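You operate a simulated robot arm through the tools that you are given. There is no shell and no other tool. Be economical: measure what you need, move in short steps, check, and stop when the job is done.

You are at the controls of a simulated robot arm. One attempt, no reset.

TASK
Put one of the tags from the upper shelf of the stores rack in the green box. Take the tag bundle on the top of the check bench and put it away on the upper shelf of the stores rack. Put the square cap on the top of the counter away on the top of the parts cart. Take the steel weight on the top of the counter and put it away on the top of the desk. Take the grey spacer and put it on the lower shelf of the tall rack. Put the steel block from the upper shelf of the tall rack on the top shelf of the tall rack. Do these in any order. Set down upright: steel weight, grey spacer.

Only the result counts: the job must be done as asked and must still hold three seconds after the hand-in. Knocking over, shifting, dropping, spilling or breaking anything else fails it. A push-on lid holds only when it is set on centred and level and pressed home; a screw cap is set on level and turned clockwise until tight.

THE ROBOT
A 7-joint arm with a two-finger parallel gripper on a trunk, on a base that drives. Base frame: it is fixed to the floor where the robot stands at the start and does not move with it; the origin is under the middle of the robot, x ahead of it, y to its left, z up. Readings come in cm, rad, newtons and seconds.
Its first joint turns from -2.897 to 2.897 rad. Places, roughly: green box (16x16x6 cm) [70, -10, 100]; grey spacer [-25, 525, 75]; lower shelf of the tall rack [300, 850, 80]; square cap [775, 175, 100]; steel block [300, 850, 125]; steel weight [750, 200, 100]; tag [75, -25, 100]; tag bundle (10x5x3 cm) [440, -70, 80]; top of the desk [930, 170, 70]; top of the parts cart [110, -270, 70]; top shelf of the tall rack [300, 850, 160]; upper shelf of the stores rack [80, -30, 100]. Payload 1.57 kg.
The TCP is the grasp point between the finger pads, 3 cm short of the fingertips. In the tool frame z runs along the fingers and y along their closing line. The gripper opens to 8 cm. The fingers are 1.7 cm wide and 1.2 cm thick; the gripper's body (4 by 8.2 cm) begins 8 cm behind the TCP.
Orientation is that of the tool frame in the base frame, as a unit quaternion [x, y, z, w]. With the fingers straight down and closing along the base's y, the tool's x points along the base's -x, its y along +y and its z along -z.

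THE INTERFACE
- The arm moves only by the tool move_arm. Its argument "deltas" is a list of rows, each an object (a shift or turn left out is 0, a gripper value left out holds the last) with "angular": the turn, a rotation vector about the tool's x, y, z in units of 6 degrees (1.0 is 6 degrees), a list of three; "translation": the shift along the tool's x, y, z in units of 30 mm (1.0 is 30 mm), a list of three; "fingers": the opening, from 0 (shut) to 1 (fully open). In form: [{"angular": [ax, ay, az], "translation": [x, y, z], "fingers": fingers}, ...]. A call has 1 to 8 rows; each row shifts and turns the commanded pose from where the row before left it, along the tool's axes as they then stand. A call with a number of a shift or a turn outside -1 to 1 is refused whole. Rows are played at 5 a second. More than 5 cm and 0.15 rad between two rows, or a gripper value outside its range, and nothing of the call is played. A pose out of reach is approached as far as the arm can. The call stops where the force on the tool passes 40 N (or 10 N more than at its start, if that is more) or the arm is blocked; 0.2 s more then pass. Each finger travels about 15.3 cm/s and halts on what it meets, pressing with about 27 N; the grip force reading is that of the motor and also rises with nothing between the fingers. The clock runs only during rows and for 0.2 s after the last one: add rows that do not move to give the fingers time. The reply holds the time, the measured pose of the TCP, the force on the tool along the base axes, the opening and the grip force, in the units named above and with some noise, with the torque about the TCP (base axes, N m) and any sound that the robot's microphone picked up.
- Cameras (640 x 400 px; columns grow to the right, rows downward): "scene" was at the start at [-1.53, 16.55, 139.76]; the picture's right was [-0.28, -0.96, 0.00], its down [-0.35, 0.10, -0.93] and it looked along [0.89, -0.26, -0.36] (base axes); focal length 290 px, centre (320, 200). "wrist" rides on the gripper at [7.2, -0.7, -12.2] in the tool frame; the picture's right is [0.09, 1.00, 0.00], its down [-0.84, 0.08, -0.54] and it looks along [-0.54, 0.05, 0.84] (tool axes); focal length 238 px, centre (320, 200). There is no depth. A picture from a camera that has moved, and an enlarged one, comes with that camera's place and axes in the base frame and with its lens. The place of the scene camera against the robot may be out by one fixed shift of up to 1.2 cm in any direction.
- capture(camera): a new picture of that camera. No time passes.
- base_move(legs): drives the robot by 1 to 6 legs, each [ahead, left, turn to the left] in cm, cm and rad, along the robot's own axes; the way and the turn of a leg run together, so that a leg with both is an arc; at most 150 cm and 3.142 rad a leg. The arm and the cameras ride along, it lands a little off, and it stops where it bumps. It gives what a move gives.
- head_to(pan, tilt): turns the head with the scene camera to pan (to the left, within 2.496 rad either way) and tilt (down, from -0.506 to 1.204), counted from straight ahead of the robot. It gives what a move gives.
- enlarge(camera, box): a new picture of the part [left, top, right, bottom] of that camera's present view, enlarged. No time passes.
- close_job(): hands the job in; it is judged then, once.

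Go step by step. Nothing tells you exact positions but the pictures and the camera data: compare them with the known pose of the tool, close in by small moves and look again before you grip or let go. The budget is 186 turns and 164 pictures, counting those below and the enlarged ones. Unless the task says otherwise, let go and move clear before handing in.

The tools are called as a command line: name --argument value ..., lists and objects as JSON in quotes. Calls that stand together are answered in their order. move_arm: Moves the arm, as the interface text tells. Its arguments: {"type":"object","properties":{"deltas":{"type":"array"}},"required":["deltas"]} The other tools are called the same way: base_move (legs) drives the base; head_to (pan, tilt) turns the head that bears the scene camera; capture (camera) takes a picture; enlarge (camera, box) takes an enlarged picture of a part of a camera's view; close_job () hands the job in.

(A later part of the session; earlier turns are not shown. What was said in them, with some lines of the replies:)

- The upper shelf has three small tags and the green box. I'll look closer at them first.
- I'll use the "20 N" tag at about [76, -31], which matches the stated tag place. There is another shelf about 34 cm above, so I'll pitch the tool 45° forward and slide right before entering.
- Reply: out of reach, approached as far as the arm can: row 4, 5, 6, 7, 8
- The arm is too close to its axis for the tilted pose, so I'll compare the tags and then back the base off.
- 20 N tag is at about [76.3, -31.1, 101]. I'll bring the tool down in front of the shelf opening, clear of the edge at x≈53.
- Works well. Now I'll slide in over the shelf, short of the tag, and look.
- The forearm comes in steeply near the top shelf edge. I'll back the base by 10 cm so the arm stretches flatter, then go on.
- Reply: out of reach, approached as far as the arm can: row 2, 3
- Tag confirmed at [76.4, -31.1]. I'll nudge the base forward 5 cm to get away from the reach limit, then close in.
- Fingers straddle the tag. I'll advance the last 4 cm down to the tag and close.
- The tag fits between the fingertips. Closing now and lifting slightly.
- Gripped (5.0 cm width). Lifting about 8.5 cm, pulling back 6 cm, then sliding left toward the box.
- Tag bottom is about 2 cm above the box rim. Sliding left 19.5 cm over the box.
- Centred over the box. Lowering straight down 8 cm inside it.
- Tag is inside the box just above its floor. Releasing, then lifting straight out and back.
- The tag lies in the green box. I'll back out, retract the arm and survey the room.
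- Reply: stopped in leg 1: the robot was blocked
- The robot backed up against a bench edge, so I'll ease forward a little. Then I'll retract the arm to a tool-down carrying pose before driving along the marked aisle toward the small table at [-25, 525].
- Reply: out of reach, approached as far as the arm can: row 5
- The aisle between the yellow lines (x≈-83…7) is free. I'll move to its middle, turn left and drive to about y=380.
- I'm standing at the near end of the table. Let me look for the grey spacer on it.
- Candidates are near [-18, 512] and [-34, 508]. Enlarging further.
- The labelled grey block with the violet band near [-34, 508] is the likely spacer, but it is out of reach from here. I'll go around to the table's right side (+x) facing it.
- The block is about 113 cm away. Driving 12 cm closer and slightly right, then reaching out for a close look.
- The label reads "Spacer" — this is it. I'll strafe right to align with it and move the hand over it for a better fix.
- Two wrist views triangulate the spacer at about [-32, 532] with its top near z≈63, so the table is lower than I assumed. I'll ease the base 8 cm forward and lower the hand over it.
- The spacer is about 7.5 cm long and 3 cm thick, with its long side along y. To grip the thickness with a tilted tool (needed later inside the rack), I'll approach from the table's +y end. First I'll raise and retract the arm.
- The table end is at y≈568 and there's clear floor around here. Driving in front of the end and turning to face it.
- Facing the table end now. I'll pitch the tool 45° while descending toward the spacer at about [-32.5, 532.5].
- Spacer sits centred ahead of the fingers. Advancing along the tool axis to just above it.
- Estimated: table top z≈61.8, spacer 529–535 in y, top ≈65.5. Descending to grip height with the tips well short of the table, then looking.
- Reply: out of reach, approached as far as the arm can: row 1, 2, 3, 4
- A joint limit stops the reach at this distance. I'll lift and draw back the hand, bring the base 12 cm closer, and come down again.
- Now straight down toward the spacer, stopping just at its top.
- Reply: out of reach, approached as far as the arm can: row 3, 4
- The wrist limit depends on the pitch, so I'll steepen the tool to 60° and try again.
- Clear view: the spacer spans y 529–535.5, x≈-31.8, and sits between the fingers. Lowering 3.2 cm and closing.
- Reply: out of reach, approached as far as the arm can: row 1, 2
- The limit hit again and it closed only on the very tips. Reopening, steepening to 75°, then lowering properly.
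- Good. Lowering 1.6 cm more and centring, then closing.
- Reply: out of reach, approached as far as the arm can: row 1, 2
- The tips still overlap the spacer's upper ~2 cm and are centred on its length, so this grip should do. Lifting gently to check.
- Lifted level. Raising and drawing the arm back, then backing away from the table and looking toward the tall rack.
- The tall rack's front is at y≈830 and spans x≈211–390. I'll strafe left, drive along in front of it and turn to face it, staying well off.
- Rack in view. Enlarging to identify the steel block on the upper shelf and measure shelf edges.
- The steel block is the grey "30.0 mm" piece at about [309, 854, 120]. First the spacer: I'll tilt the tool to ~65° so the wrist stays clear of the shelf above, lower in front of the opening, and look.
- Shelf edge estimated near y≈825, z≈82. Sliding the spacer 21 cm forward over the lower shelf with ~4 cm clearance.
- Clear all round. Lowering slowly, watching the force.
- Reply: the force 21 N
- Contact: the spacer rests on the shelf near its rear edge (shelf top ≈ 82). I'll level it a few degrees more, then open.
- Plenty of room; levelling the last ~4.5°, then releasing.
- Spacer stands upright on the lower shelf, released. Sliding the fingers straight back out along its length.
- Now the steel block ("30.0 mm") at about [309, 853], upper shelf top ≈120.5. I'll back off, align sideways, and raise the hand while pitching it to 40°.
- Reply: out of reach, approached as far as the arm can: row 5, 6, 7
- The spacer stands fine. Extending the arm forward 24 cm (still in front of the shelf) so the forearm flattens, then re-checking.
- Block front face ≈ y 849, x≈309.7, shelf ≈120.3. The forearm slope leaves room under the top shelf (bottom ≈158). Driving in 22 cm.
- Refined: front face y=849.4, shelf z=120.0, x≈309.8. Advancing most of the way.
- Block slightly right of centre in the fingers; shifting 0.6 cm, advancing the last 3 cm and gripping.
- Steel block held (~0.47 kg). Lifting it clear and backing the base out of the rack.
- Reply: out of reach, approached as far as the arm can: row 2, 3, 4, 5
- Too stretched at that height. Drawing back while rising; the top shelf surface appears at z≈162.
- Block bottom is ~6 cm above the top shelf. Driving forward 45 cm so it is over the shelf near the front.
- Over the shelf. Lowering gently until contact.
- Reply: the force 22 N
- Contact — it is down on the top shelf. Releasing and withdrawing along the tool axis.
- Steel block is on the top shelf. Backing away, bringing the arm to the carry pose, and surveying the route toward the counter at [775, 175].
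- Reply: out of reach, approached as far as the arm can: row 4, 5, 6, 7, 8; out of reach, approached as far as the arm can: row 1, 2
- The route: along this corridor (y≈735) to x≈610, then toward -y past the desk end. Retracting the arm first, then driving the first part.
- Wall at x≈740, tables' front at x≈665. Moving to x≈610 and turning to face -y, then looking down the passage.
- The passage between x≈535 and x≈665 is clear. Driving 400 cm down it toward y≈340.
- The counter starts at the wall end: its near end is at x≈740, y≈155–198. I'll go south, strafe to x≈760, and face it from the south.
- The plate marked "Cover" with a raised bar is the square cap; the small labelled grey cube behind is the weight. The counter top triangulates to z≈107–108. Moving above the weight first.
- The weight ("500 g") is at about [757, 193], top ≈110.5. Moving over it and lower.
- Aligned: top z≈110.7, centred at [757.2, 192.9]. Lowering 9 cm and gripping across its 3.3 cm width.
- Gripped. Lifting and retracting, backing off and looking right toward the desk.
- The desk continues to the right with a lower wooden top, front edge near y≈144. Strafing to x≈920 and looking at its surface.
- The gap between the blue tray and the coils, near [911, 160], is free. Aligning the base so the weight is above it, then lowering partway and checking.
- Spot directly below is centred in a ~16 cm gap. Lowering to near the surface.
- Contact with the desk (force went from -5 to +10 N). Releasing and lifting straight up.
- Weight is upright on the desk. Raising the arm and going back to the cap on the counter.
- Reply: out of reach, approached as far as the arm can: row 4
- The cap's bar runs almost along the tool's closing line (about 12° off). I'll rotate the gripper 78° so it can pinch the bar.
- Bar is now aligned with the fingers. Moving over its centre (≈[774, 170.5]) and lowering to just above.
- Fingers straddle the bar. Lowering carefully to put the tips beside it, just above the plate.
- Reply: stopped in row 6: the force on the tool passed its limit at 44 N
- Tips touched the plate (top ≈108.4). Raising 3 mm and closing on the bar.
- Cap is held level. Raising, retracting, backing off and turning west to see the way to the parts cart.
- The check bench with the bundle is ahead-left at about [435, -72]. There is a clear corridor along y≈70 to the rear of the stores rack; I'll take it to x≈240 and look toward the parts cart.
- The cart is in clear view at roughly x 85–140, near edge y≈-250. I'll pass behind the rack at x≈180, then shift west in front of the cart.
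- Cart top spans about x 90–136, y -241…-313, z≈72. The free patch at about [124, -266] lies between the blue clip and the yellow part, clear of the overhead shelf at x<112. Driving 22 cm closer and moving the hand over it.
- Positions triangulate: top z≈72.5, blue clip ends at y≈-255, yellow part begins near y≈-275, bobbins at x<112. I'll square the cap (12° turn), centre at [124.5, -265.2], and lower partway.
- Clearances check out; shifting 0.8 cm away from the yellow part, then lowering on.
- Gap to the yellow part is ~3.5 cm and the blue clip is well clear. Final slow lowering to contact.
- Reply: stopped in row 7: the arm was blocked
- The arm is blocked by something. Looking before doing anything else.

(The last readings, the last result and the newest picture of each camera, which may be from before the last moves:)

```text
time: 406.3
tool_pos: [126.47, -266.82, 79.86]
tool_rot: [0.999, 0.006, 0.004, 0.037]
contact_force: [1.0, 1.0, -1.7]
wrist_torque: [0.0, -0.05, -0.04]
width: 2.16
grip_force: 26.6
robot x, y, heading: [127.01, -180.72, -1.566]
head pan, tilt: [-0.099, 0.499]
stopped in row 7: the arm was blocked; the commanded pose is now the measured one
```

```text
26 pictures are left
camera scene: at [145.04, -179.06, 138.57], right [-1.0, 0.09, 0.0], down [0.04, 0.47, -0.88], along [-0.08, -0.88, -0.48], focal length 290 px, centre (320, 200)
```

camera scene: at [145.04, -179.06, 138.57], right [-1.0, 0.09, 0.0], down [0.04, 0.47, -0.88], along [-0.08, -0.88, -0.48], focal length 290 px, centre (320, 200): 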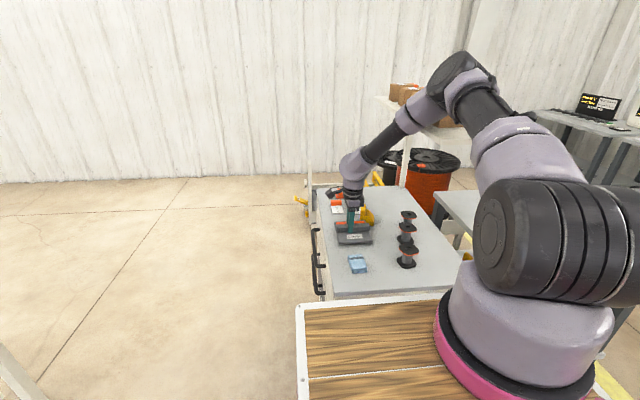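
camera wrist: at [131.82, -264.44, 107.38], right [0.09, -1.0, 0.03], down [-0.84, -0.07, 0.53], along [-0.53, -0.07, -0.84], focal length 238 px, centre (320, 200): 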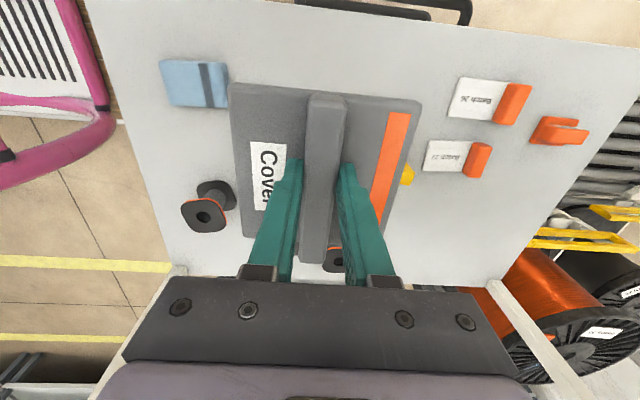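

The elbow side is pressing against the cart's overhead shelf corner. I'll reverse straight up, level the tool, and come in again with the base farther to +x so the forearm clears it.

move_arm --deltas '[{"translation": [0, 0.1, -0.4]}, {"angular": [0.35, 0, 0], "translation": [0, -0.3, -0.6]}, {"angular": [0.35, 0, 0], "translation": [0, -0.3, -0.8]}, {"translation": [0, 0, -1]}, {"translation": [0, 0, -1]}, {"translation": [0, 0, -1]}, {"translation": [0, 0, -1]}, {"translation": [0, 0, -1]}]'

move_arm --deltas '[{"translation": [0, 0, -1]}, {"translation": [0, 0, -1]}, {"translation": [0, 0, -1]}, {"translation": [0, 0, -1]}, {"translation": [0, 0, -1]}]'

capture --camera "scene"

```text
time: 408.1
tool_pos: [125.7, -265.04, 99.61]
tool_rot: [1.0, 0.003, 0.004, -0.005]
contact_force: [-0.3, -0.5, -3.4]
wrist_torque: [0.0, -0.03, -0.01]
width: 2.14
grip_force: 26.7
robot x, y, heading: [127.11, -180.49, -1.562]
head pan, tilt: [-0.099, 0.499]
```

```text
time: 409.3
tool_pos: [125.72, -265.04, 114.64]
tool_rot: [1.0, 0.003, 0.003, -0.005]
contact_force: [0.4, 0.1, -0.8]
wrist_torque: [0.0, 0.02, 0.02]
width: 2.15
grip_force: 26.7
robot x, y, heading: [127.56, -180.32, -1.567]
head pan, tilt: [-0.099, 0.499]
```

```text
25 pictures are left
camera scene: at [144.79, -179.36, 138.6], right [-1.0, 0.09, 0.0], down [0.04, 0.48, -0.88], along [-0.08, -0.87, -0.48], focal length 290 px, centre (320, 200)
```

scene: 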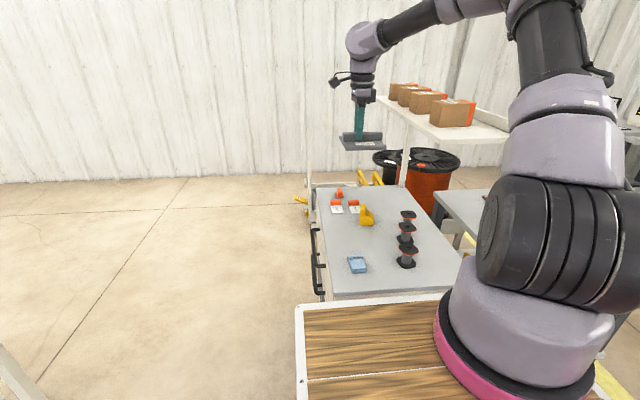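

Cart and its items are unchanged. Moving the base to the right-hand side (x≈170) and turning toward the patch so the forearm comes in diagonally, then squaring the cap again.

base_move --legs '[[9, 43, 0], [0, 0, -0.53]]'

move_arm --deltas '[{"angular": [0, 0, -1]}, {"angular": [0, 0, -1]}, {"angular": [0, 0, -1]}, {"angular": [0, 0, -1]}, {"angular": [0, 0, -1]}, {"translation": [0, 0, 0]}]'

capture --camera "scene"

```text
time: 413.5
tool_pos: [125.97, -260.96, 114.79]
tool_rot: [0.966, -0.26, 0.005, -0.003]
contact_force: [-0.3, -0.2, -1.5]
wrist_torque: [0.01, -0.04, 0.0]
width: 2.17
grip_force: 27.2
robot x, y, heading: [169.98, -189.2, -2.1]
head pan, tilt: [-0.099, 0.499]
```

```text
time: 414.9
tool_pos: [126.05, -260.85, 114.65]
tool_rot: [1.0, -0.002, 0.007, -0.003]
contact_force: [0.3, -0.9, -1.3]
wrist_torque: [0.05, -0.05, -0.02]
width: 2.16
grip_force: 26.9
robot x, y, heading: [170.34, -188.74, -2.101]
head pan, tilt: [-0.099, 0.499]
```

```text
24 pictures are left
camera scene: at [185.96, -197.14, 138.6], right [-0.81, 0.59, 0.0], down [0.28, 0.39, -0.88], along [-0.52, -0.71, -0.48], focal length 290 px, centre (320, 200)
```

scene: 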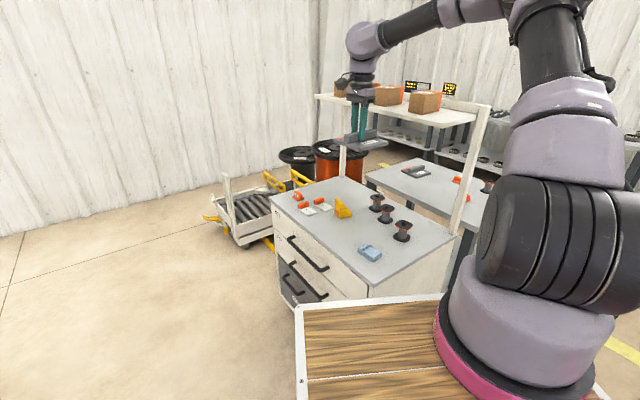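

Everything matches. Moving to [125.5, -264.8] and lowering.

move_arm --deltas '[{"translation": [-0.08, 0.65, 0.5]}, {"translation": [-0.08, 0.65, 1]}, {"translation": [0, 0, 1]}, {"translation": [0, 0, 1]}, {"translation": [0, 0, 1]}, {"translation": [0, 0, 1]}, {"translation": [0, 0, 1]}, {"translation": [0, 0, 1]}]'

move_arm --deltas '[{"translation": [0, 0, 1]}, {"translation": [0, 0, 1]}, {"translation": [0, 0, 1]}, {"translation": [0, 0, 0.7]}, {"translation": [0, 0, 0]}]'

capture --camera "scene"

```text
time: 416.7
tool_pos: [125.77, -264.76, 92.4]
tool_rot: [1.0, -0.002, 0.006, -0.002]
contact_force: [0.0, -0.2, -1.9]
wrist_torque: [0.02, 0.0, 0.01]
width: 2.17
grip_force: 27.0
robot x, y, heading: [170.12, -189.27, -2.099]
head pan, tilt: [-0.099, 0.499]
```

```text
time: 417.9
tool_pos: [125.91, -264.5, 80.94]
tool_rot: [1.0, -0.003, 0.006, -0.003]
contact_force: [-1.1, -0.2, -1.2]
wrist_torque: [-0.01, -0.03, 0.02]
width: 2.16
grip_force: 26.7
robot x, y, heading: [170.24, -189.15, -2.102]
head pan, tilt: [-0.099, 0.499]
```

```text
23 pictures are left
camera scene: at [185.96, -197.14, 138.6], right [-0.81, 0.59, 0.0], down [0.28, 0.39, -0.88], along [-0.52, -0.71, -0.48], focal length 290 px, centre (320, 200)
```

scene: 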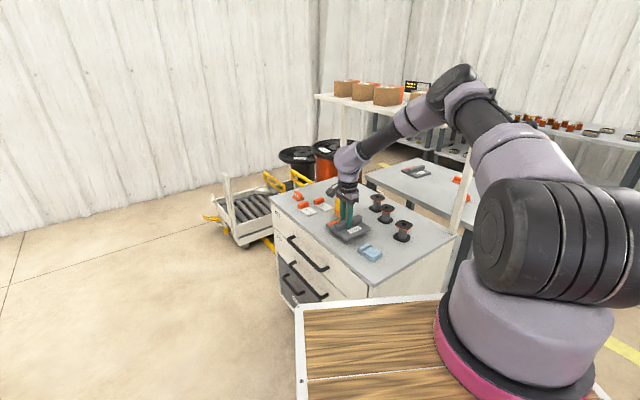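

No obstruction this time. Slow final lowering to contact.

move_arm --deltas '[{"translation": [0, 0, 0.25]}, {"translation": [0, 0, 0.2]}, {"translation": [0, 0, 0.12]}, {"translation": [0, 0, 0.1]}, {"translation": [0, 0, 0.1]}, {"translation": [0, 0, 0.1]}, {"translation": [0, 0, 0]}]'

enlarge --camera "scene" --box '[290, 180, 450, 280]'

```text
time: 419.5
tool_pos: [125.95, -264.76, 78.77]
tool_rot: [1.0, -0.003, 0.005, 0.0]
contact_force: [1.6, 4.9, 27.3]
wrist_torque: [0.11, -0.06, -0.03]
width: 2.16
grip_force: 26.4
robot x, y, heading: [170.37, -188.7, -2.1]
head pan, tilt: [-0.099, 0.499]
```

```text
4.00 times, centred on (370, 230) of scene
camera zoom: at [186.02, -197.03, 138.6], right [-0.81, 0.59, 0.0], down [0.28, 0.39, -0.88], along [-0.52, -0.71, -0.48], focal length 1158 px, centre (120, 80)
```

zoom: 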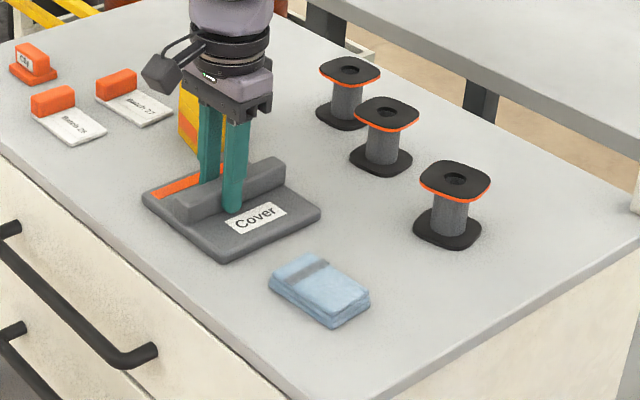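

Cap is flat on the cart top. Opening a little and lifting straight up.

move_arm --deltas '[{"translation": [0, 0, -0.05]}, {"fingers": 0.5}, {"fingers": 0.5}, {"translation": [0, 0, -0.5]}, {"translation": [0, 0, -1]}, {"translation": [0, 0, -1]}, {"translation": [0, 0, -1]}, {"translation": [0, 0, -1]}]'

move_arm --deltas '[{"translation": [0, 0, -1]}, {"translation": [0, 0, -1]}, {"translation": [0, 0, -1]}, {"translation": [0, 0, -1]}, {"translation": [0, 0, -1]}, {"translation": [0, 0, -1]}, {"translation": [0, 0, -1]}, {"translation": [0, 0, -1]}]'

capture --camera "scene"

```text
time: 421.3
tool_pos: [125.8, -264.86, 92.22]
tool_rot: [1.0, -0.002, 0.005, -0.003]
contact_force: [-0.6, -1.2, -0.7]
wrist_torque: [-0.02, 0.01, 0.02]
width: 3.98
grip_force: 0.0
robot x, y, heading: [170.24, -188.85, -2.098]
head pan, tilt: [-0.099, 0.499]
```

```text
time: 423.1
tool_pos: [125.27, -264.86, 116.1]
tool_rot: [1.0, -0.002, 0.006, -0.003]
contact_force: [0.5, -0.8, -0.8]
wrist_torque: [0.03, 0.02, 0.0]
width: 4.02
grip_force: 0.0
robot x, y, heading: [170.38, -189.23, -2.096]
head pan, tilt: [-0.099, 0.499]
```

```text
21 pictures are left
camera scene: at [185.97, -197.15, 138.6], right [-0.81, 0.59, 0.0], down [0.28, 0.39, -0.88], along [-0.52, -0.71, -0.48], focal length 290 px, centre (320, 200)
```

scene: 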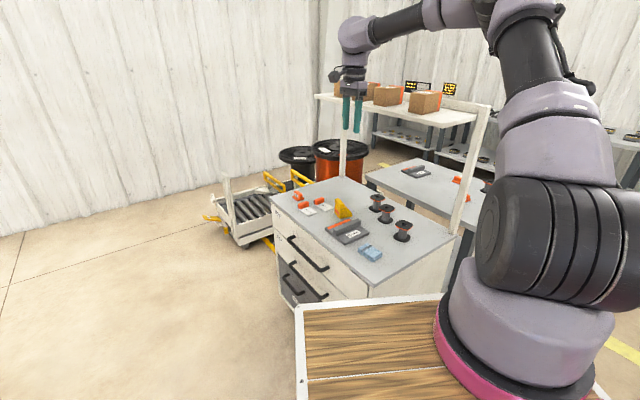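

Cap is down on the cart and everything else is undisturbed. Next the tag bundle: I'll back off, face +x, go south around the white stand and check the way to the south side of the check bench.

base_move --legs '[[-16, 0, 0], [0, 0, 2.1], [13, 0, 0], [0, -125, 0]]'

head_to --pan 0.4 --tilt 0.3

capture --camera "scene"

```text
time: 436.2
tool_pos: [277.58, -300.71, 116.11]
tool_rot: [0.506, 0.862, 0.001, -0.007]
contact_force: [0.9, -0.3, 0.7]
wrist_torque: [0.01, 0.0, 0.0]
width: 4.02
grip_force: 0.0
robot x, y, heading: [189.66, -298.47, -0.018]
head pan, tilt: [-0.099, 0.499]
```

```text
time: 437.1
tool_pos: [277.69, -300.89, 116.09]
tool_rot: [0.507, 0.862, 0.001, -0.006]
contact_force: [0.1, -0.1, -0.6]
wrist_torque: [0.0, 0.0, -0.01]
width: 4.01
grip_force: 0.1
robot x, y, heading: [189.25, -298.92, -0.015]
head pan, tilt: [0.4, 0.3]
```

```text
20 pictures are left
camera scene: at [187.95, -275.87, 140.44], right [0.37, -0.93, 0.0], down [-0.27, -0.11, -0.96], along [0.89, 0.36, -0.3], focal length 290 px, centre (320, 200)
```

scene: 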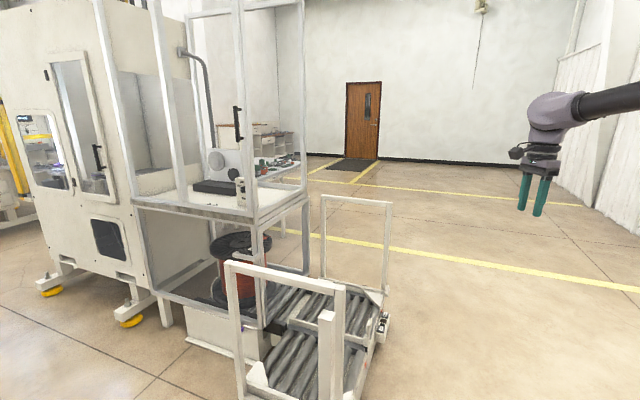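

A roller cart's south edge is at y≈-255, so I'll swing farther south, then drive to x≈436, turn to face the bench and approach.

base_move --legs '[[0, -30, 0], [125, 0, 0], [122, 0, 0], [0, 0, 1.586], [118, 0, 0]]'

head_to --pan -0.1 --tilt 0.4

capture --camera "scene"

```text
time: 460.1
tool_pos: [439.7, -130.5, 116.06]
tool_rot: [-0.241, 0.97, -0.004, -0.005]
contact_force: [-0.2, 0.0, -0.8]
wrist_torque: [0.01, 0.02, -0.01]
width: 4.02
grip_force: 0.0
robot x, y, heading: [435.49, -218.66, 1.53]
head pan, tilt: [0.4, 0.3]
```

```text
time: 461.1
tool_pos: [439.77, -130.36, 116.14]
tool_rot: [-0.241, 0.971, -0.004, -0.005]
contact_force: [-0.3, -0.5, -0.1]
wrist_torque: [0.02, -0.01, -0.01]
width: 4.01
grip_force: 0.1
robot x, y, heading: [436.04, -218.29, 1.533]
head pan, tilt: [-0.099, 0.4]
```

```text
19 pictures are left
camera scene: at [417.24, -218.43, 139.52], right [0.99, -0.14, 0.0], down [-0.05, -0.39, -0.92], along [0.12, 0.91, -0.39], focal length 290 px, centre (320, 200)
```

scene: 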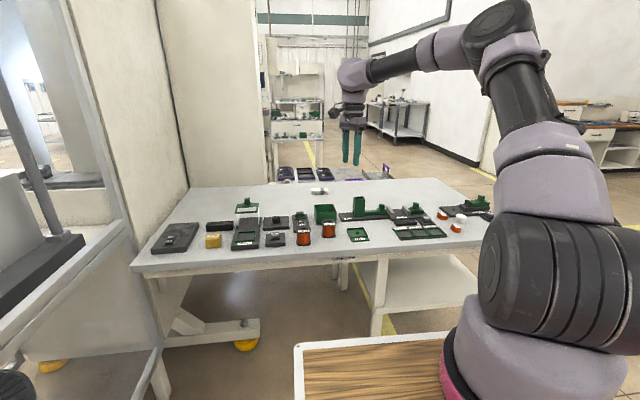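

enlarge --camera "scene" --box '[240, 160, 400, 260]'

```text
4.00 times, centred on (320, 210) of scene
camera zoom: at [417.24, -218.43, 139.52], right [0.99, -0.14, 0.0], down [-0.05, -0.39, -0.92], along [0.12, 0.91, -0.39], focal length 1158 px, centre (320, 160)
```

zoom: 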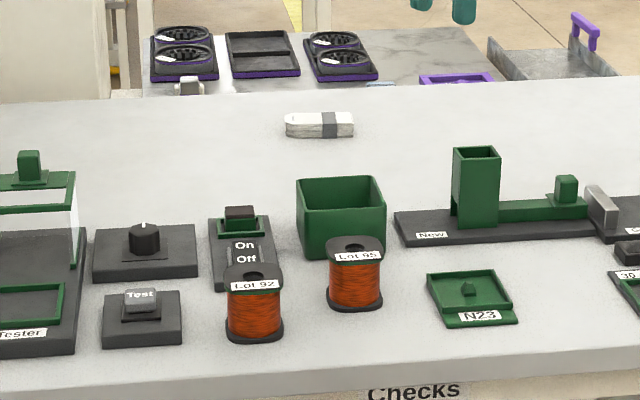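

The bundle (white with a dark band) lies at about [437, -71], long side along x, so I'll pinch it across y. Driving in to the bench edge and squaring the gripper.

base_move --legs '[[45, 0, 0.035]]'

move_arm --deltas '[{"angular": [0, 0, 0.9], "fingers": 1}, {"angular": [0, 0, 0.9]}, {"angular": [0, 0, 0.9]}, {"angular": [0, 0, 0.9]}, {"angular": [0, 0, 0.8]}, {"translation": [0, 0, 0]}]'

capture --camera "wrist"

```text
time: 463.8
tool_pos: [437.91, -84.55, 116.11]
tool_rot: [-0.257, 0.967, -0.003, -0.006]
contact_force: [-0.1, -0.2, -0.3]
wrist_torque: [0.01, -0.02, -0.02]
width: 4.0
grip_force: 0.1
robot x, y, heading: [436.6, -172.72, 1.566]
head pan, tilt: [-0.099, 0.4]
```

```text
time: 465.2
tool_pos: [437.91, -84.52, 116.01]
tool_rot: [-0.028, 1.0, -0.004, -0.005]
contact_force: [0.2, 1.2, 0.1]
wrist_torque: [-0.01, 0.0, 0.0]
width: 7.98
grip_force: 0.0
robot x, y, heading: [436.51, -173.12, 1.562]
head pan, tilt: [-0.099, 0.4]
```

```text
17 pictures are left
camera wrist: at [431.08, -85.55, 128.36], right [-0.15, 0.99, -0.01], down [0.84, 0.13, 0.53], along [0.53, 0.07, -0.85], focal length 238 px, centre (320, 200)
```

wrist: 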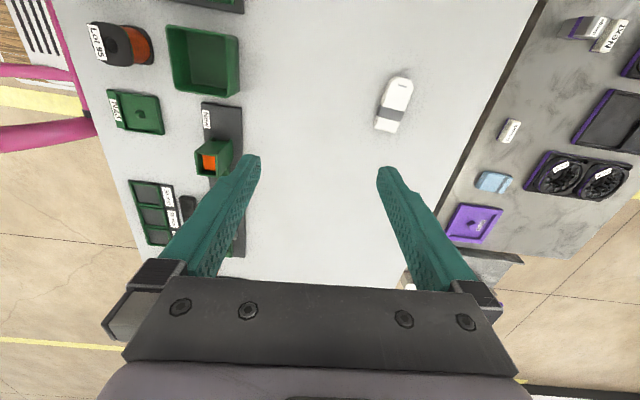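

Bundle centre [437.3, -71.7], long side along x. Easing 3.5 cm closer, then moving over it and down to z≈95.

base_move --legs '[[3.5, 0, 0]]'

move_arm --deltas '[{"translation": [0.05, 0.78, 0.5]}, {"translation": [0.05, 0.78, 0.8]}, {"translation": [0.05, 0.78, 1]}, {"translation": [0.05, 0.78, 1]}, {"translation": [0, 0, 1]}, {"translation": [0, 0, 1]}, {"translation": [0, 0, 1]}, {"translation": [0, 0, 0]}]'

capture --camera "wrist"

```text
time: 466.1
tool_pos: [437.98, -80.98, 116.16]
tool_rot: [-0.027, 1.0, -0.005, -0.004]
contact_force: [0.3, 0.5, -0.1]
wrist_torque: [0.01, -0.02, 0.0]
width: 7.99
grip_force: 0.1
robot x, y, heading: [436.97, -169.23, 1.563]
head pan, tilt: [-0.099, 0.4]
```

```text
time: 467.9
tool_pos: [436.47, -71.9, 96.88]
tool_rot: [-0.028, 1.0, -0.005, -0.004]
contact_force: [-0.2, 0.3, -0.7]
wrist_torque: [0.01, -0.01, 0.0]
width: 7.98
grip_force: 0.0
robot x, y, heading: [437.21, -169.42, 1.563]
head pan, tilt: [-0.099, 0.4]
```

```text
16 pictures are left
camera wrist: at [429.72, -72.98, 109.36], right [-0.15, 0.99, -0.01], down [0.84, 0.13, 0.53], along [0.53, 0.07, -0.85], focal length 238 px, centre (320, 200)
```

wrist: 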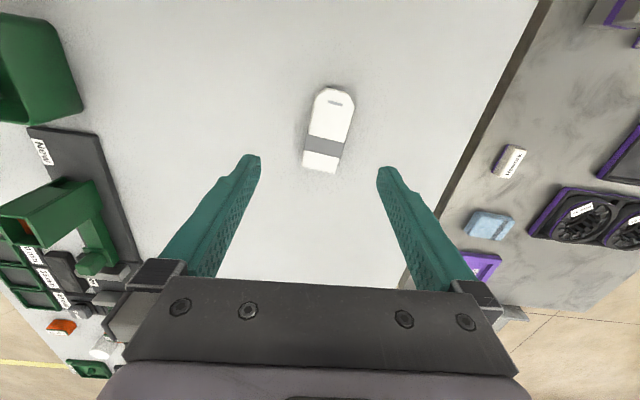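

Reach is good here. I'll shift the base 8 cm left and pitch the tool 20° toward +x (about its closing line), so the same grip will later suit the shelf.

base_move --legs '[[0, 8, 0]]'

move_arm --deltas '[{"angular": [0, -0.83, 0], "translation": [-0.69, 0.04, 0.03]}, {"angular": [0, -0.83, 0], "translation": [-0.68, 0.04, 0.1]}, {"angular": [0, -0.83, 0], "translation": [-0.67, 0.04, 0.15]}, {"angular": [0, -0.83, 0], "translation": [-0.66, 0, 0.2]}, {"translation": [0.2, 0, 0.55]}, {"translation": [0.2, 0, 0.55]}, {"translation": [0, 0, 0]}]'

capture --camera "wrist"

```text
time: 468.9
tool_pos: [428.43, -71.86, 97.01]
tool_rot: [-0.03, 1.0, -0.004, -0.004]
contact_force: [0.3, -0.2, -0.2]
wrist_torque: [0.02, 0.01, -0.03]
width: 8.01
grip_force: 0.1
robot x, y, heading: [428.89, -168.8, 1.571]
head pan, tilt: [-0.099, 0.4]
```

```text
time: 470.5
tool_pos: [436.45, -71.08, 93.1]
tool_rot: [-0.029, 0.985, 0.0, 0.169]
contact_force: [-0.5, -0.3, -0.4]
wrist_torque: [-0.02, -0.03, -0.02]
width: 7.99
grip_force: 0.0
robot x, y, heading: [428.75, -169.15, 1.564]
head pan, tilt: [-0.099, 0.4]
```

```text
15 pictures are left
camera wrist: at [425.91, -72.35, 102.24], right [-0.14, 0.99, -0.04], down [0.6, 0.12, 0.79], along [0.78, 0.09, -0.61], focal length 238 px, centre (320, 200)
```

wrist: 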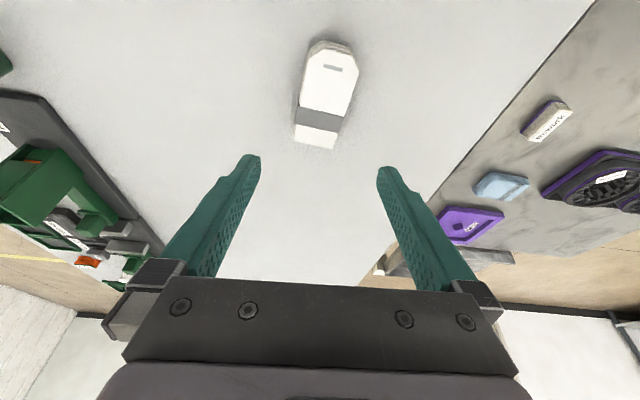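

Aligned over the bundle (centre [437.1, -71.3]). Lowering 9.3 cm and closing.

move_arm --deltas '[{"translation": [0.265, -0.07, 0.73]}, {"translation": [0.265, 0, 0.73]}, {"translation": [0.265, 0, 0.73]}, {"translation": [0.2, 0, 0.62]}, {"translation": [0, 0, 0]}, {"fingers": 0.6}, {"fingers": 0.3}, {"fingers": 0.3}]'

capture --camera "wrist"

```text
time: 472.3
tool_pos: [436.44, -71.34, 84.17]
tool_rot: [-0.029, 0.985, 0.0, 0.168]
contact_force: [0.4, 0.2, 0.8]
wrist_torque: [0.05, 0.0, -0.01]
width: 4.68
grip_force: 27.2
robot x, y, heading: [428.54, -169.12, 1.564]
head pan, tilt: [-0.099, 0.4]
```

```text
14 pictures are left
camera wrist: at [425.9, -72.68, 93.29], right [-0.14, 0.99, -0.04], down [0.6, 0.12, 0.79], along [0.78, 0.09, -0.61], focal length 238 px, centre (320, 200)
```

wrist: 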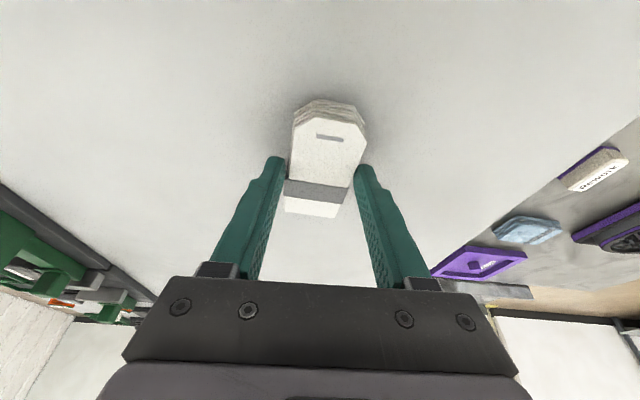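

Gripped. Raising 30 cm and retracting toward the robot.

move_arm --deltas '[{"translation": [-0.17, 0, -0.47]}, {"translation": [-0.34, 0, -0.94]}, {"translation": [-0.34, 0, -0.94]}, {"translation": [-0.34, 0, -0.94]}, {"translation": [-0.34, 0, -0.94]}, {"translation": [-0.34, 0, -0.94]}, {"translation": [-0.34, 0, -0.94]}, {"translation": [-0.34, 0, -0.94]}]'

move_arm --deltas '[{"translation": [-0.3, -0.3, -0.94]}, {"translation": [-0.3, -0.8, -0.4]}, {"translation": [0, -0.95, 0]}, {"translation": [0, -0.95, 0]}, {"translation": [0, -0.95, 0]}, {"translation": [0, -0.95, 0]}, {"translation": [0, -0.95, 0]}, {"translation": [0, -0.95, 0]}]'

capture --camera "wrist"

```text
time: 474.1
tool_pos: [436.65, -71.06, 106.75]
tool_rot: [-0.029, 0.985, -0.001, 0.169]
contact_force: [1.0, 0.6, -1.1]
wrist_torque: [0.0, 0.01, 0.04]
width: 4.64
grip_force: 26.3
robot x, y, heading: [428.83, -169.15, 1.566]
head pan, tilt: [-0.099, 0.4]
```

```text
time: 475.9
tool_pos: [438.42, -91.63, 111.28]
tool_rot: [-0.029, 0.985, -0.001, 0.169]
contact_force: [0.3, 0.4, -1.8]
wrist_torque: [-0.03, -0.03, -0.04]
width: 4.61
grip_force: 26.6
robot x, y, heading: [428.61, -168.87, 1.567]
head pan, tilt: [-0.099, 0.4]
```

```text
13 pictures are left
camera wrist: at [427.69, -92.93, 120.34], right [-0.14, 0.99, -0.04], down [0.6, 0.12, 0.79], along [0.78, 0.09, -0.61], focal length 238 px, centre (320, 200)
```

wrist: 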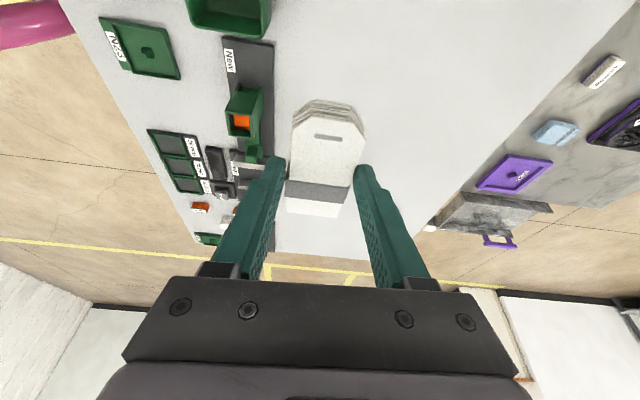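

The bundle is secure. Driving back out south, west past the roller cart, then north to behind the rack.

base_move --legs '[[-150, 0, 0], [-12, 0, 0], [0, 120, 0], [0, 119, 0], [140, 0, 0], [14, 0, 0]]'

```text
time: 502.9
tool_pos: [198.66, -93.68, 111.35]
tool_rot: [-0.028, 0.985, 0.0, 0.168]
contact_force: [0.1, 0.1, -0.3]
wrist_torque: [0.03, 0.02, -0.01]
width: 4.5
grip_force: 27.5
robot x, y, heading: [189.27, -171.09, 1.568]
head pan, tilt: [-0.099, 0.4]
```

base_move --legs '[[-4, 0, 0], [0, 0, 1.575]]'

capture --camera "scene"

```text
time: 507.7
tool_pos: [111.27, -167.29, 111.21]
tool_rot: [0.725, -0.667, -0.121, -0.118]
contact_force: [-0.3, -0.9, -0.4]
wrist_torque: [-0.01, 0.02, -0.03]
width: 4.5
grip_force: 26.8
robot x, y, heading: [189.07, -175.16, -3.122]
head pan, tilt: [-0.099, 0.4]
```

```text
12 pictures are left
camera scene: at [189.56, -193.09, 139.51], right [0.08, 1.0, 0.0], down [0.39, -0.03, -0.92], along [-0.92, 0.08, -0.39], focal length 290 px, centre (320, 200)
```

scene: 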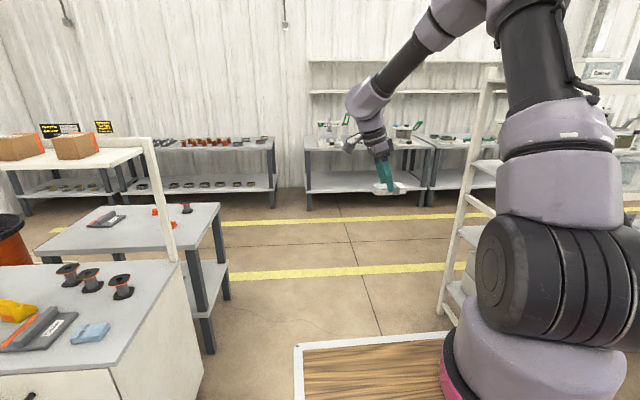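

Passage is clear. Driving west, turning north into the aisle, up to the rack front, and turning to face it.

base_move --legs '[[130, 0, 0], [54, 0, 0], [0, 0, -1.59], [0, 41, 0], [144, 0, 0], [0, 0, -1.571]]'

```text
time: 533.7
tool_pos: [44.18, -44.2, 111.18]
tool_rot: [0.694, 0.7, -0.122, 0.116]
contact_force: [0.2, 0.2, -1.4]
wrist_torque: [0.01, 0.0, 0.01]
width: 4.53
grip_force: 26.7
robot x, y, heading: [-32.76, -30.45, -0.057]
head pan, tilt: [-0.099, 0.4]
```

In front of the rack. Rotating the tool 90° about the vertical so the bundle points into the shelf.

move_arm --deltas '[{"angular": [-0.34, 0, -0.94]}, {"angular": [-0.34, 0, -0.94]}, {"angular": [-0.34, 0, -0.94]}, {"angular": [-0.34, 0, -0.94]}, {"angular": [-0.34, 0, -0.94]}, {"angular": [-0.34, 0, -0.94]}, {"angular": [-0.34, 0, -0.94]}, {"angular": [-0.34, 0, -0.94]}]'

move_arm --deltas '[{"angular": [-0.34, 0, -0.94]}, {"angular": [-0.34, 0, -0.94]}, {"angular": [-0.34, 0, -0.94]}, {"angular": [-0.34, 0, -0.94]}, {"angular": [-0.34, 0, -0.94]}, {"angular": [-0.34, 0, -0.94]}, {"angular": [-0.34, 0, -0.94]}]'

capture --camera "wrist"

```text
time: 535.5
tool_pos: [44.26, -44.07, 111.3]
tool_rot: [0.35, 0.922, -0.059, 0.155]
contact_force: [0.6, -0.3, -1.3]
wrist_torque: [0.01, -0.03, 0.0]
width: 4.52
grip_force: 27.1
robot x, y, heading: [-32.71, -30.21, -0.053]
head pan, tilt: [-0.099, 0.4]
```

```text
time: 537.1
tool_pos: [44.26, -44.06, 111.39]
tool_rot: [-0.004, 0.986, 0.005, 0.168]
contact_force: [0.4, 0.8, -0.4]
wrist_torque: [-0.05, -0.02, -0.01]
width: 4.49
grip_force: 27.6
robot x, y, heading: [-32.98, -30.54, -0.059]
head pan, tilt: [-0.099, 0.4]
```

```text
11 pictures are left
camera wrist: at [33.55, -45.0, 120.43], right [-0.09, 1.0, -0.02], down [0.61, 0.08, 0.79], along [0.79, 0.06, -0.61], focal length 238 px, centre (320, 200)
```

wrist: 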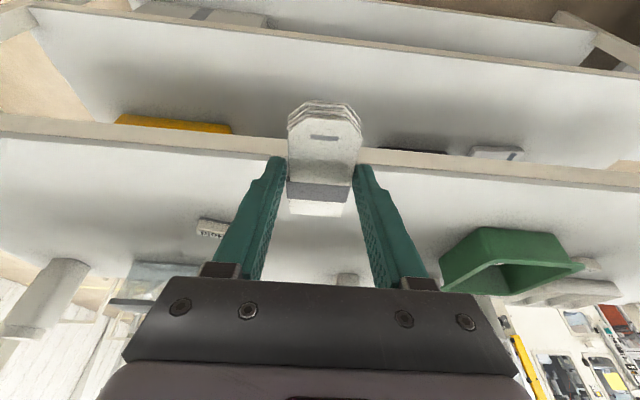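

Clear space ahead at y≈-44 (Hold tag at y≈-59). Tilting the tool to 57° so the wrist stays under/outside the upper board, lowering in front, then moving in.

move_arm --deltas '[{"angular": [0, -0.75, 0]}, {"angular": [0, -0.75, 0]}, {"angular": [0, -0.67, 0]}, {"translation": [0.32, 0, 0.49]}, {"translation": [0.32, 0, 0.49]}, {"translation": [0.32, 0, 0.49]}, {"translation": [0, 0, 0]}]'

base_move --legs '[[9, 0, 0]]'

capture --camera "scene"

capture --camera "wrist"

```text
time: 538.7
tool_pos: [44.06, -44.02, 105.98]
tool_rot: [-0.001, 0.96, 0.005, 0.279]
contact_force: [1.0, -0.4, -0.9]
wrist_torque: [0.04, 0.02, -0.01]
width: 4.51
grip_force: 27.0
robot x, y, heading: [-32.84, -30.27, -0.061]
head pan, tilt: [-0.099, 0.4]
```

```text
time: 539.8
tool_pos: [53.24, -44.46, 106.02]
tool_rot: [-0.003, 0.961, 0.006, 0.278]
contact_force: [-1.0, -0.1, -0.3]
wrist_torque: [0.01, 0.03, 0.0]
width: 4.52
grip_force: 27.1
robot x, y, heading: [-23.69, -31.02, -0.053]
head pan, tilt: [-0.099, 0.4]
```

```text
10 pictures are left
camera scene: at [-23.86, -12.82, 139.51], right [-0.15, -0.99, 0.0], down [-0.38, 0.06, -0.92], along [0.91, -0.14, -0.39], focal length 290 px, centre (320, 200)
```

scene: 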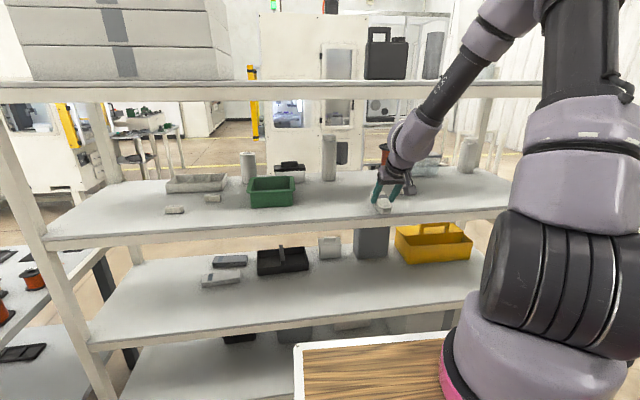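

```text
9 pictures are left
camera wrist: at [40.81, -45.33, 112.44], right [-0.09, 1.0, -0.04], down [0.42, 0.07, 0.91], along [0.91, 0.06, -0.42], focal length 238 px, centre (320, 200)
```

wrist: 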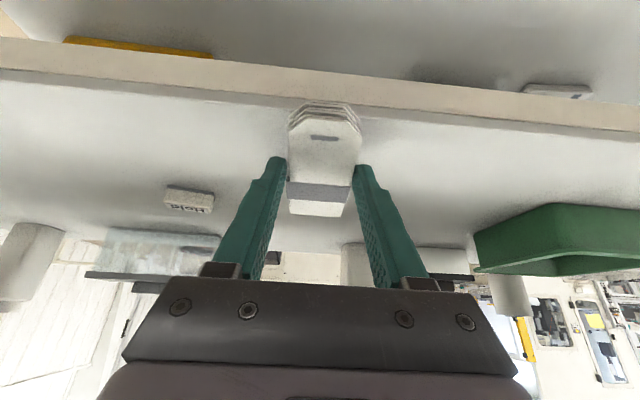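

Clear. Moving 8.3 cm forward over the shelf, then lowering slowly to contact.

move_arm --deltas '[{"translation": [-0.775, 0, 0.503]}, {"translation": [-0.775, 0, 0.503]}, {"translation": [-0.775, 0, 0.503]}, {"translation": [0, 0, 0]}, {"translation": [0.055, 0, 0.084]}, {"translation": [0.055, 0, 0.084]}, {"translation": [0, 0, 0]}]'

enlarge --camera "scene" --box '[310, 80, 510, 205]'

```text
time: 541.4
tool_pos: [61.45, -44.46, 105.41]
tool_rot: [-0.002, 0.96, 0.004, 0.279]
contact_force: [-0.3, -0.4, -1.1]
wrist_torque: [0.01, 0.0, -0.03]
width: 4.5
grip_force: 26.7
robot x, y, heading: [-23.65, -31.22, -0.052]
head pan, tilt: [-0.099, 0.4]
```

```text
3.20 times, centred on (410, 142) of scene
camera zoom: at [-23.87, -12.82, 139.51], right [-0.15, -0.99, 0.0], down [-0.38, 0.06, -0.92], along [0.91, -0.14, -0.39], focal length 926 px, centre (32, 384)
```

zoom: 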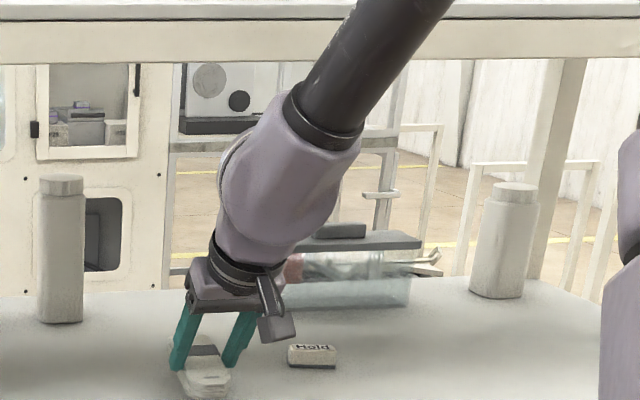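

move_arm --deltas '[{"translation": [0.055, 0, 0.084]}, {"translation": [0.055, 0, 0.084]}, {"translation": [0.055, 0, 0.084]}, {"translation": [0, 0, 0]}]'

```text
time: 542.4
tool_pos: [61.63, -44.29, 104.63]
tool_rot: [-0.002, 0.96, 0.005, 0.28]
contact_force: [7.9, -3.7, 18.5]
wrist_torque: [-0.16, 0.18, 0.08]
width: 4.55
grip_force: 27.3
robot x, y, heading: [-23.62, -31.28, -0.053]
head pan, tilt: [-0.099, 0.4]
```

Contact at the rear edge. Levelling 6° more and checking.

move_arm --deltas '[{"angular": [0, 0.5, 0]}, {"angular": [0, 0.5, 0]}, {"translation": [0, 0, 0]}]'

enlarge --camera "scene" --box '[310, 80, 510, 205]'

```text
time: 543.2
tool_pos: [61.57, -44.29, 104.32]
tool_rot: [-0.003, 0.974, 0.006, 0.228]
contact_force: [0.0, 0.2, -0.5]
wrist_torque: [-0.03, -0.01, 0.03]
width: 4.52
grip_force: 26.8
robot x, y, heading: [-23.57, -31.05, -0.058]
head pan, tilt: [-0.099, 0.4]
```

```text
3.20 times, centred on (410, 142) of scene
camera zoom: at [-23.88, -12.81, 139.51], right [-0.15, -0.99, 0.0], down [-0.38, 0.06, -0.92], along [0.91, -0.14, -0.39], focal length 926 px, centre (32, 384)
```

zoom: 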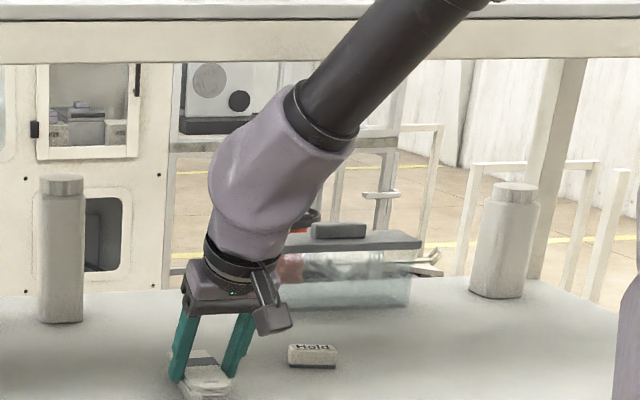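

Still clear. A last 4° with a slight lowering, then release.

move_arm --deltas '[{"angular": [0, 0.35, 0], "translation": [0.02, 0, 0.04]}, {"angular": [0, 0.35, 0], "translation": [0.02, 0, 0.04]}, {"translation": [0, 0, 0]}, {"fingers": 0.65}, {"fingers": 0.75}, {"fingers": 0.75}]'

capture --camera "wrist"

```text
time: 544.6
tool_pos: [61.41, -44.34, 104.2]
tool_rot: [-0.004, 0.981, 0.005, 0.192]
contact_force: [1.1, 1.0, 0.6]
wrist_torque: [0.0, -0.03, -0.01]
width: 6.0
grip_force: 0.0
robot x, y, heading: [-23.64, -30.84, -0.052]
head pan, tilt: [-0.099, 0.4]
```

```text
6 pictures are left
camera wrist: at [50.47, -45.29, 112.71], right [-0.09, 1.0, -0.03], down [0.57, 0.08, 0.82], along [0.82, 0.06, -0.57], focal length 238 px, centre (320, 200)
```

wrist: 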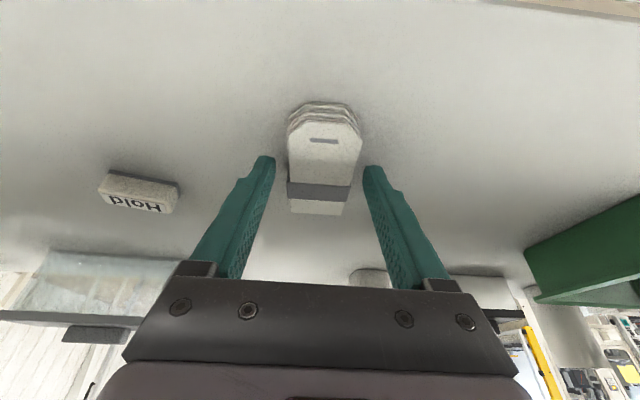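

Bundle lies flat on the shelf, released. Opening slightly more and withdrawing straight back out.

move_arm --deltas '[{"fingers": 0.9}, {"translation": [0.46, 0, -0.19]}, {"translation": [0.92, 0, -0.37]}, {"translation": [0.92, 0, -0.37]}, {"translation": [0.92, 0, -0.37]}, {"translation": [0.92, 0, -0.37]}, {"translation": [0.92, 0, -0.37]}]'

base_move --legs '[[-15, 0, 0]]'

capture --camera "scene"

```text
time: 546.2
tool_pos: [45.27, -44.42, 104.1]
tool_rot: [-0.004, 0.981, 0.005, 0.192]
contact_force: [0.3, -1.5, -1.3]
wrist_torque: [0.01, 0.03, -0.02]
width: 7.18
grip_force: 0.1
robot x, y, heading: [-23.54, -30.85, -0.054]
head pan, tilt: [-0.099, 0.4]
```

```text
time: 547.6
tool_pos: [30.21, -43.64, 104.2]
tool_rot: [-0.003, 0.981, 0.004, 0.193]
contact_force: [0.1, 0.5, -0.8]
wrist_torque: [0.03, 0.01, 0.03]
width: 7.19
grip_force: 0.1
robot x, y, heading: [-38.7, -29.99, -0.053]
head pan, tilt: [-0.099, 0.4]
```

```text
5 pictures are left
camera scene: at [-38.87, -12.0, 139.51], right [-0.15, -0.99, 0.0], down [-0.38, 0.06, -0.92], along [0.91, -0.14, -0.39], focal length 290 px, centre (320, 200)
```

scene: 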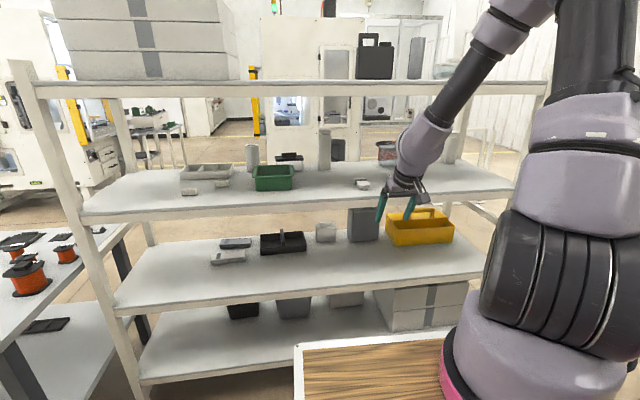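

The bundle rests on the upper shelf, the tag is in the green box, the gripper is clear, and all six tasks are done; handing in.

close_job

```text
The job is handed in.
```

I placed all six items as asked, with the gripper empty and clear, and handed the job in; I don't know the judged result yet.

- **Tag:** the "20 N" tag is in the green box.
- **Tag bundle:** it is flat on the upper shelf of the stores rack, near the front.
- **Square cap:** it is flat on the top of the parts cart.
- **Steel weight:** it stands upright on the desk, label up.
- **Grey spacer:** it stands upright on the lower shelf of the tall rack, label up.
- **Steel block:** the "30.0 mm" block is on the top shelf of the tall rack.

There were two bumps on the way. The base backed into a bench near the start, and the arm pressed on the cart's overhead shelf during my first try with the cap. I saw nothing out of place in the pictures after either one.
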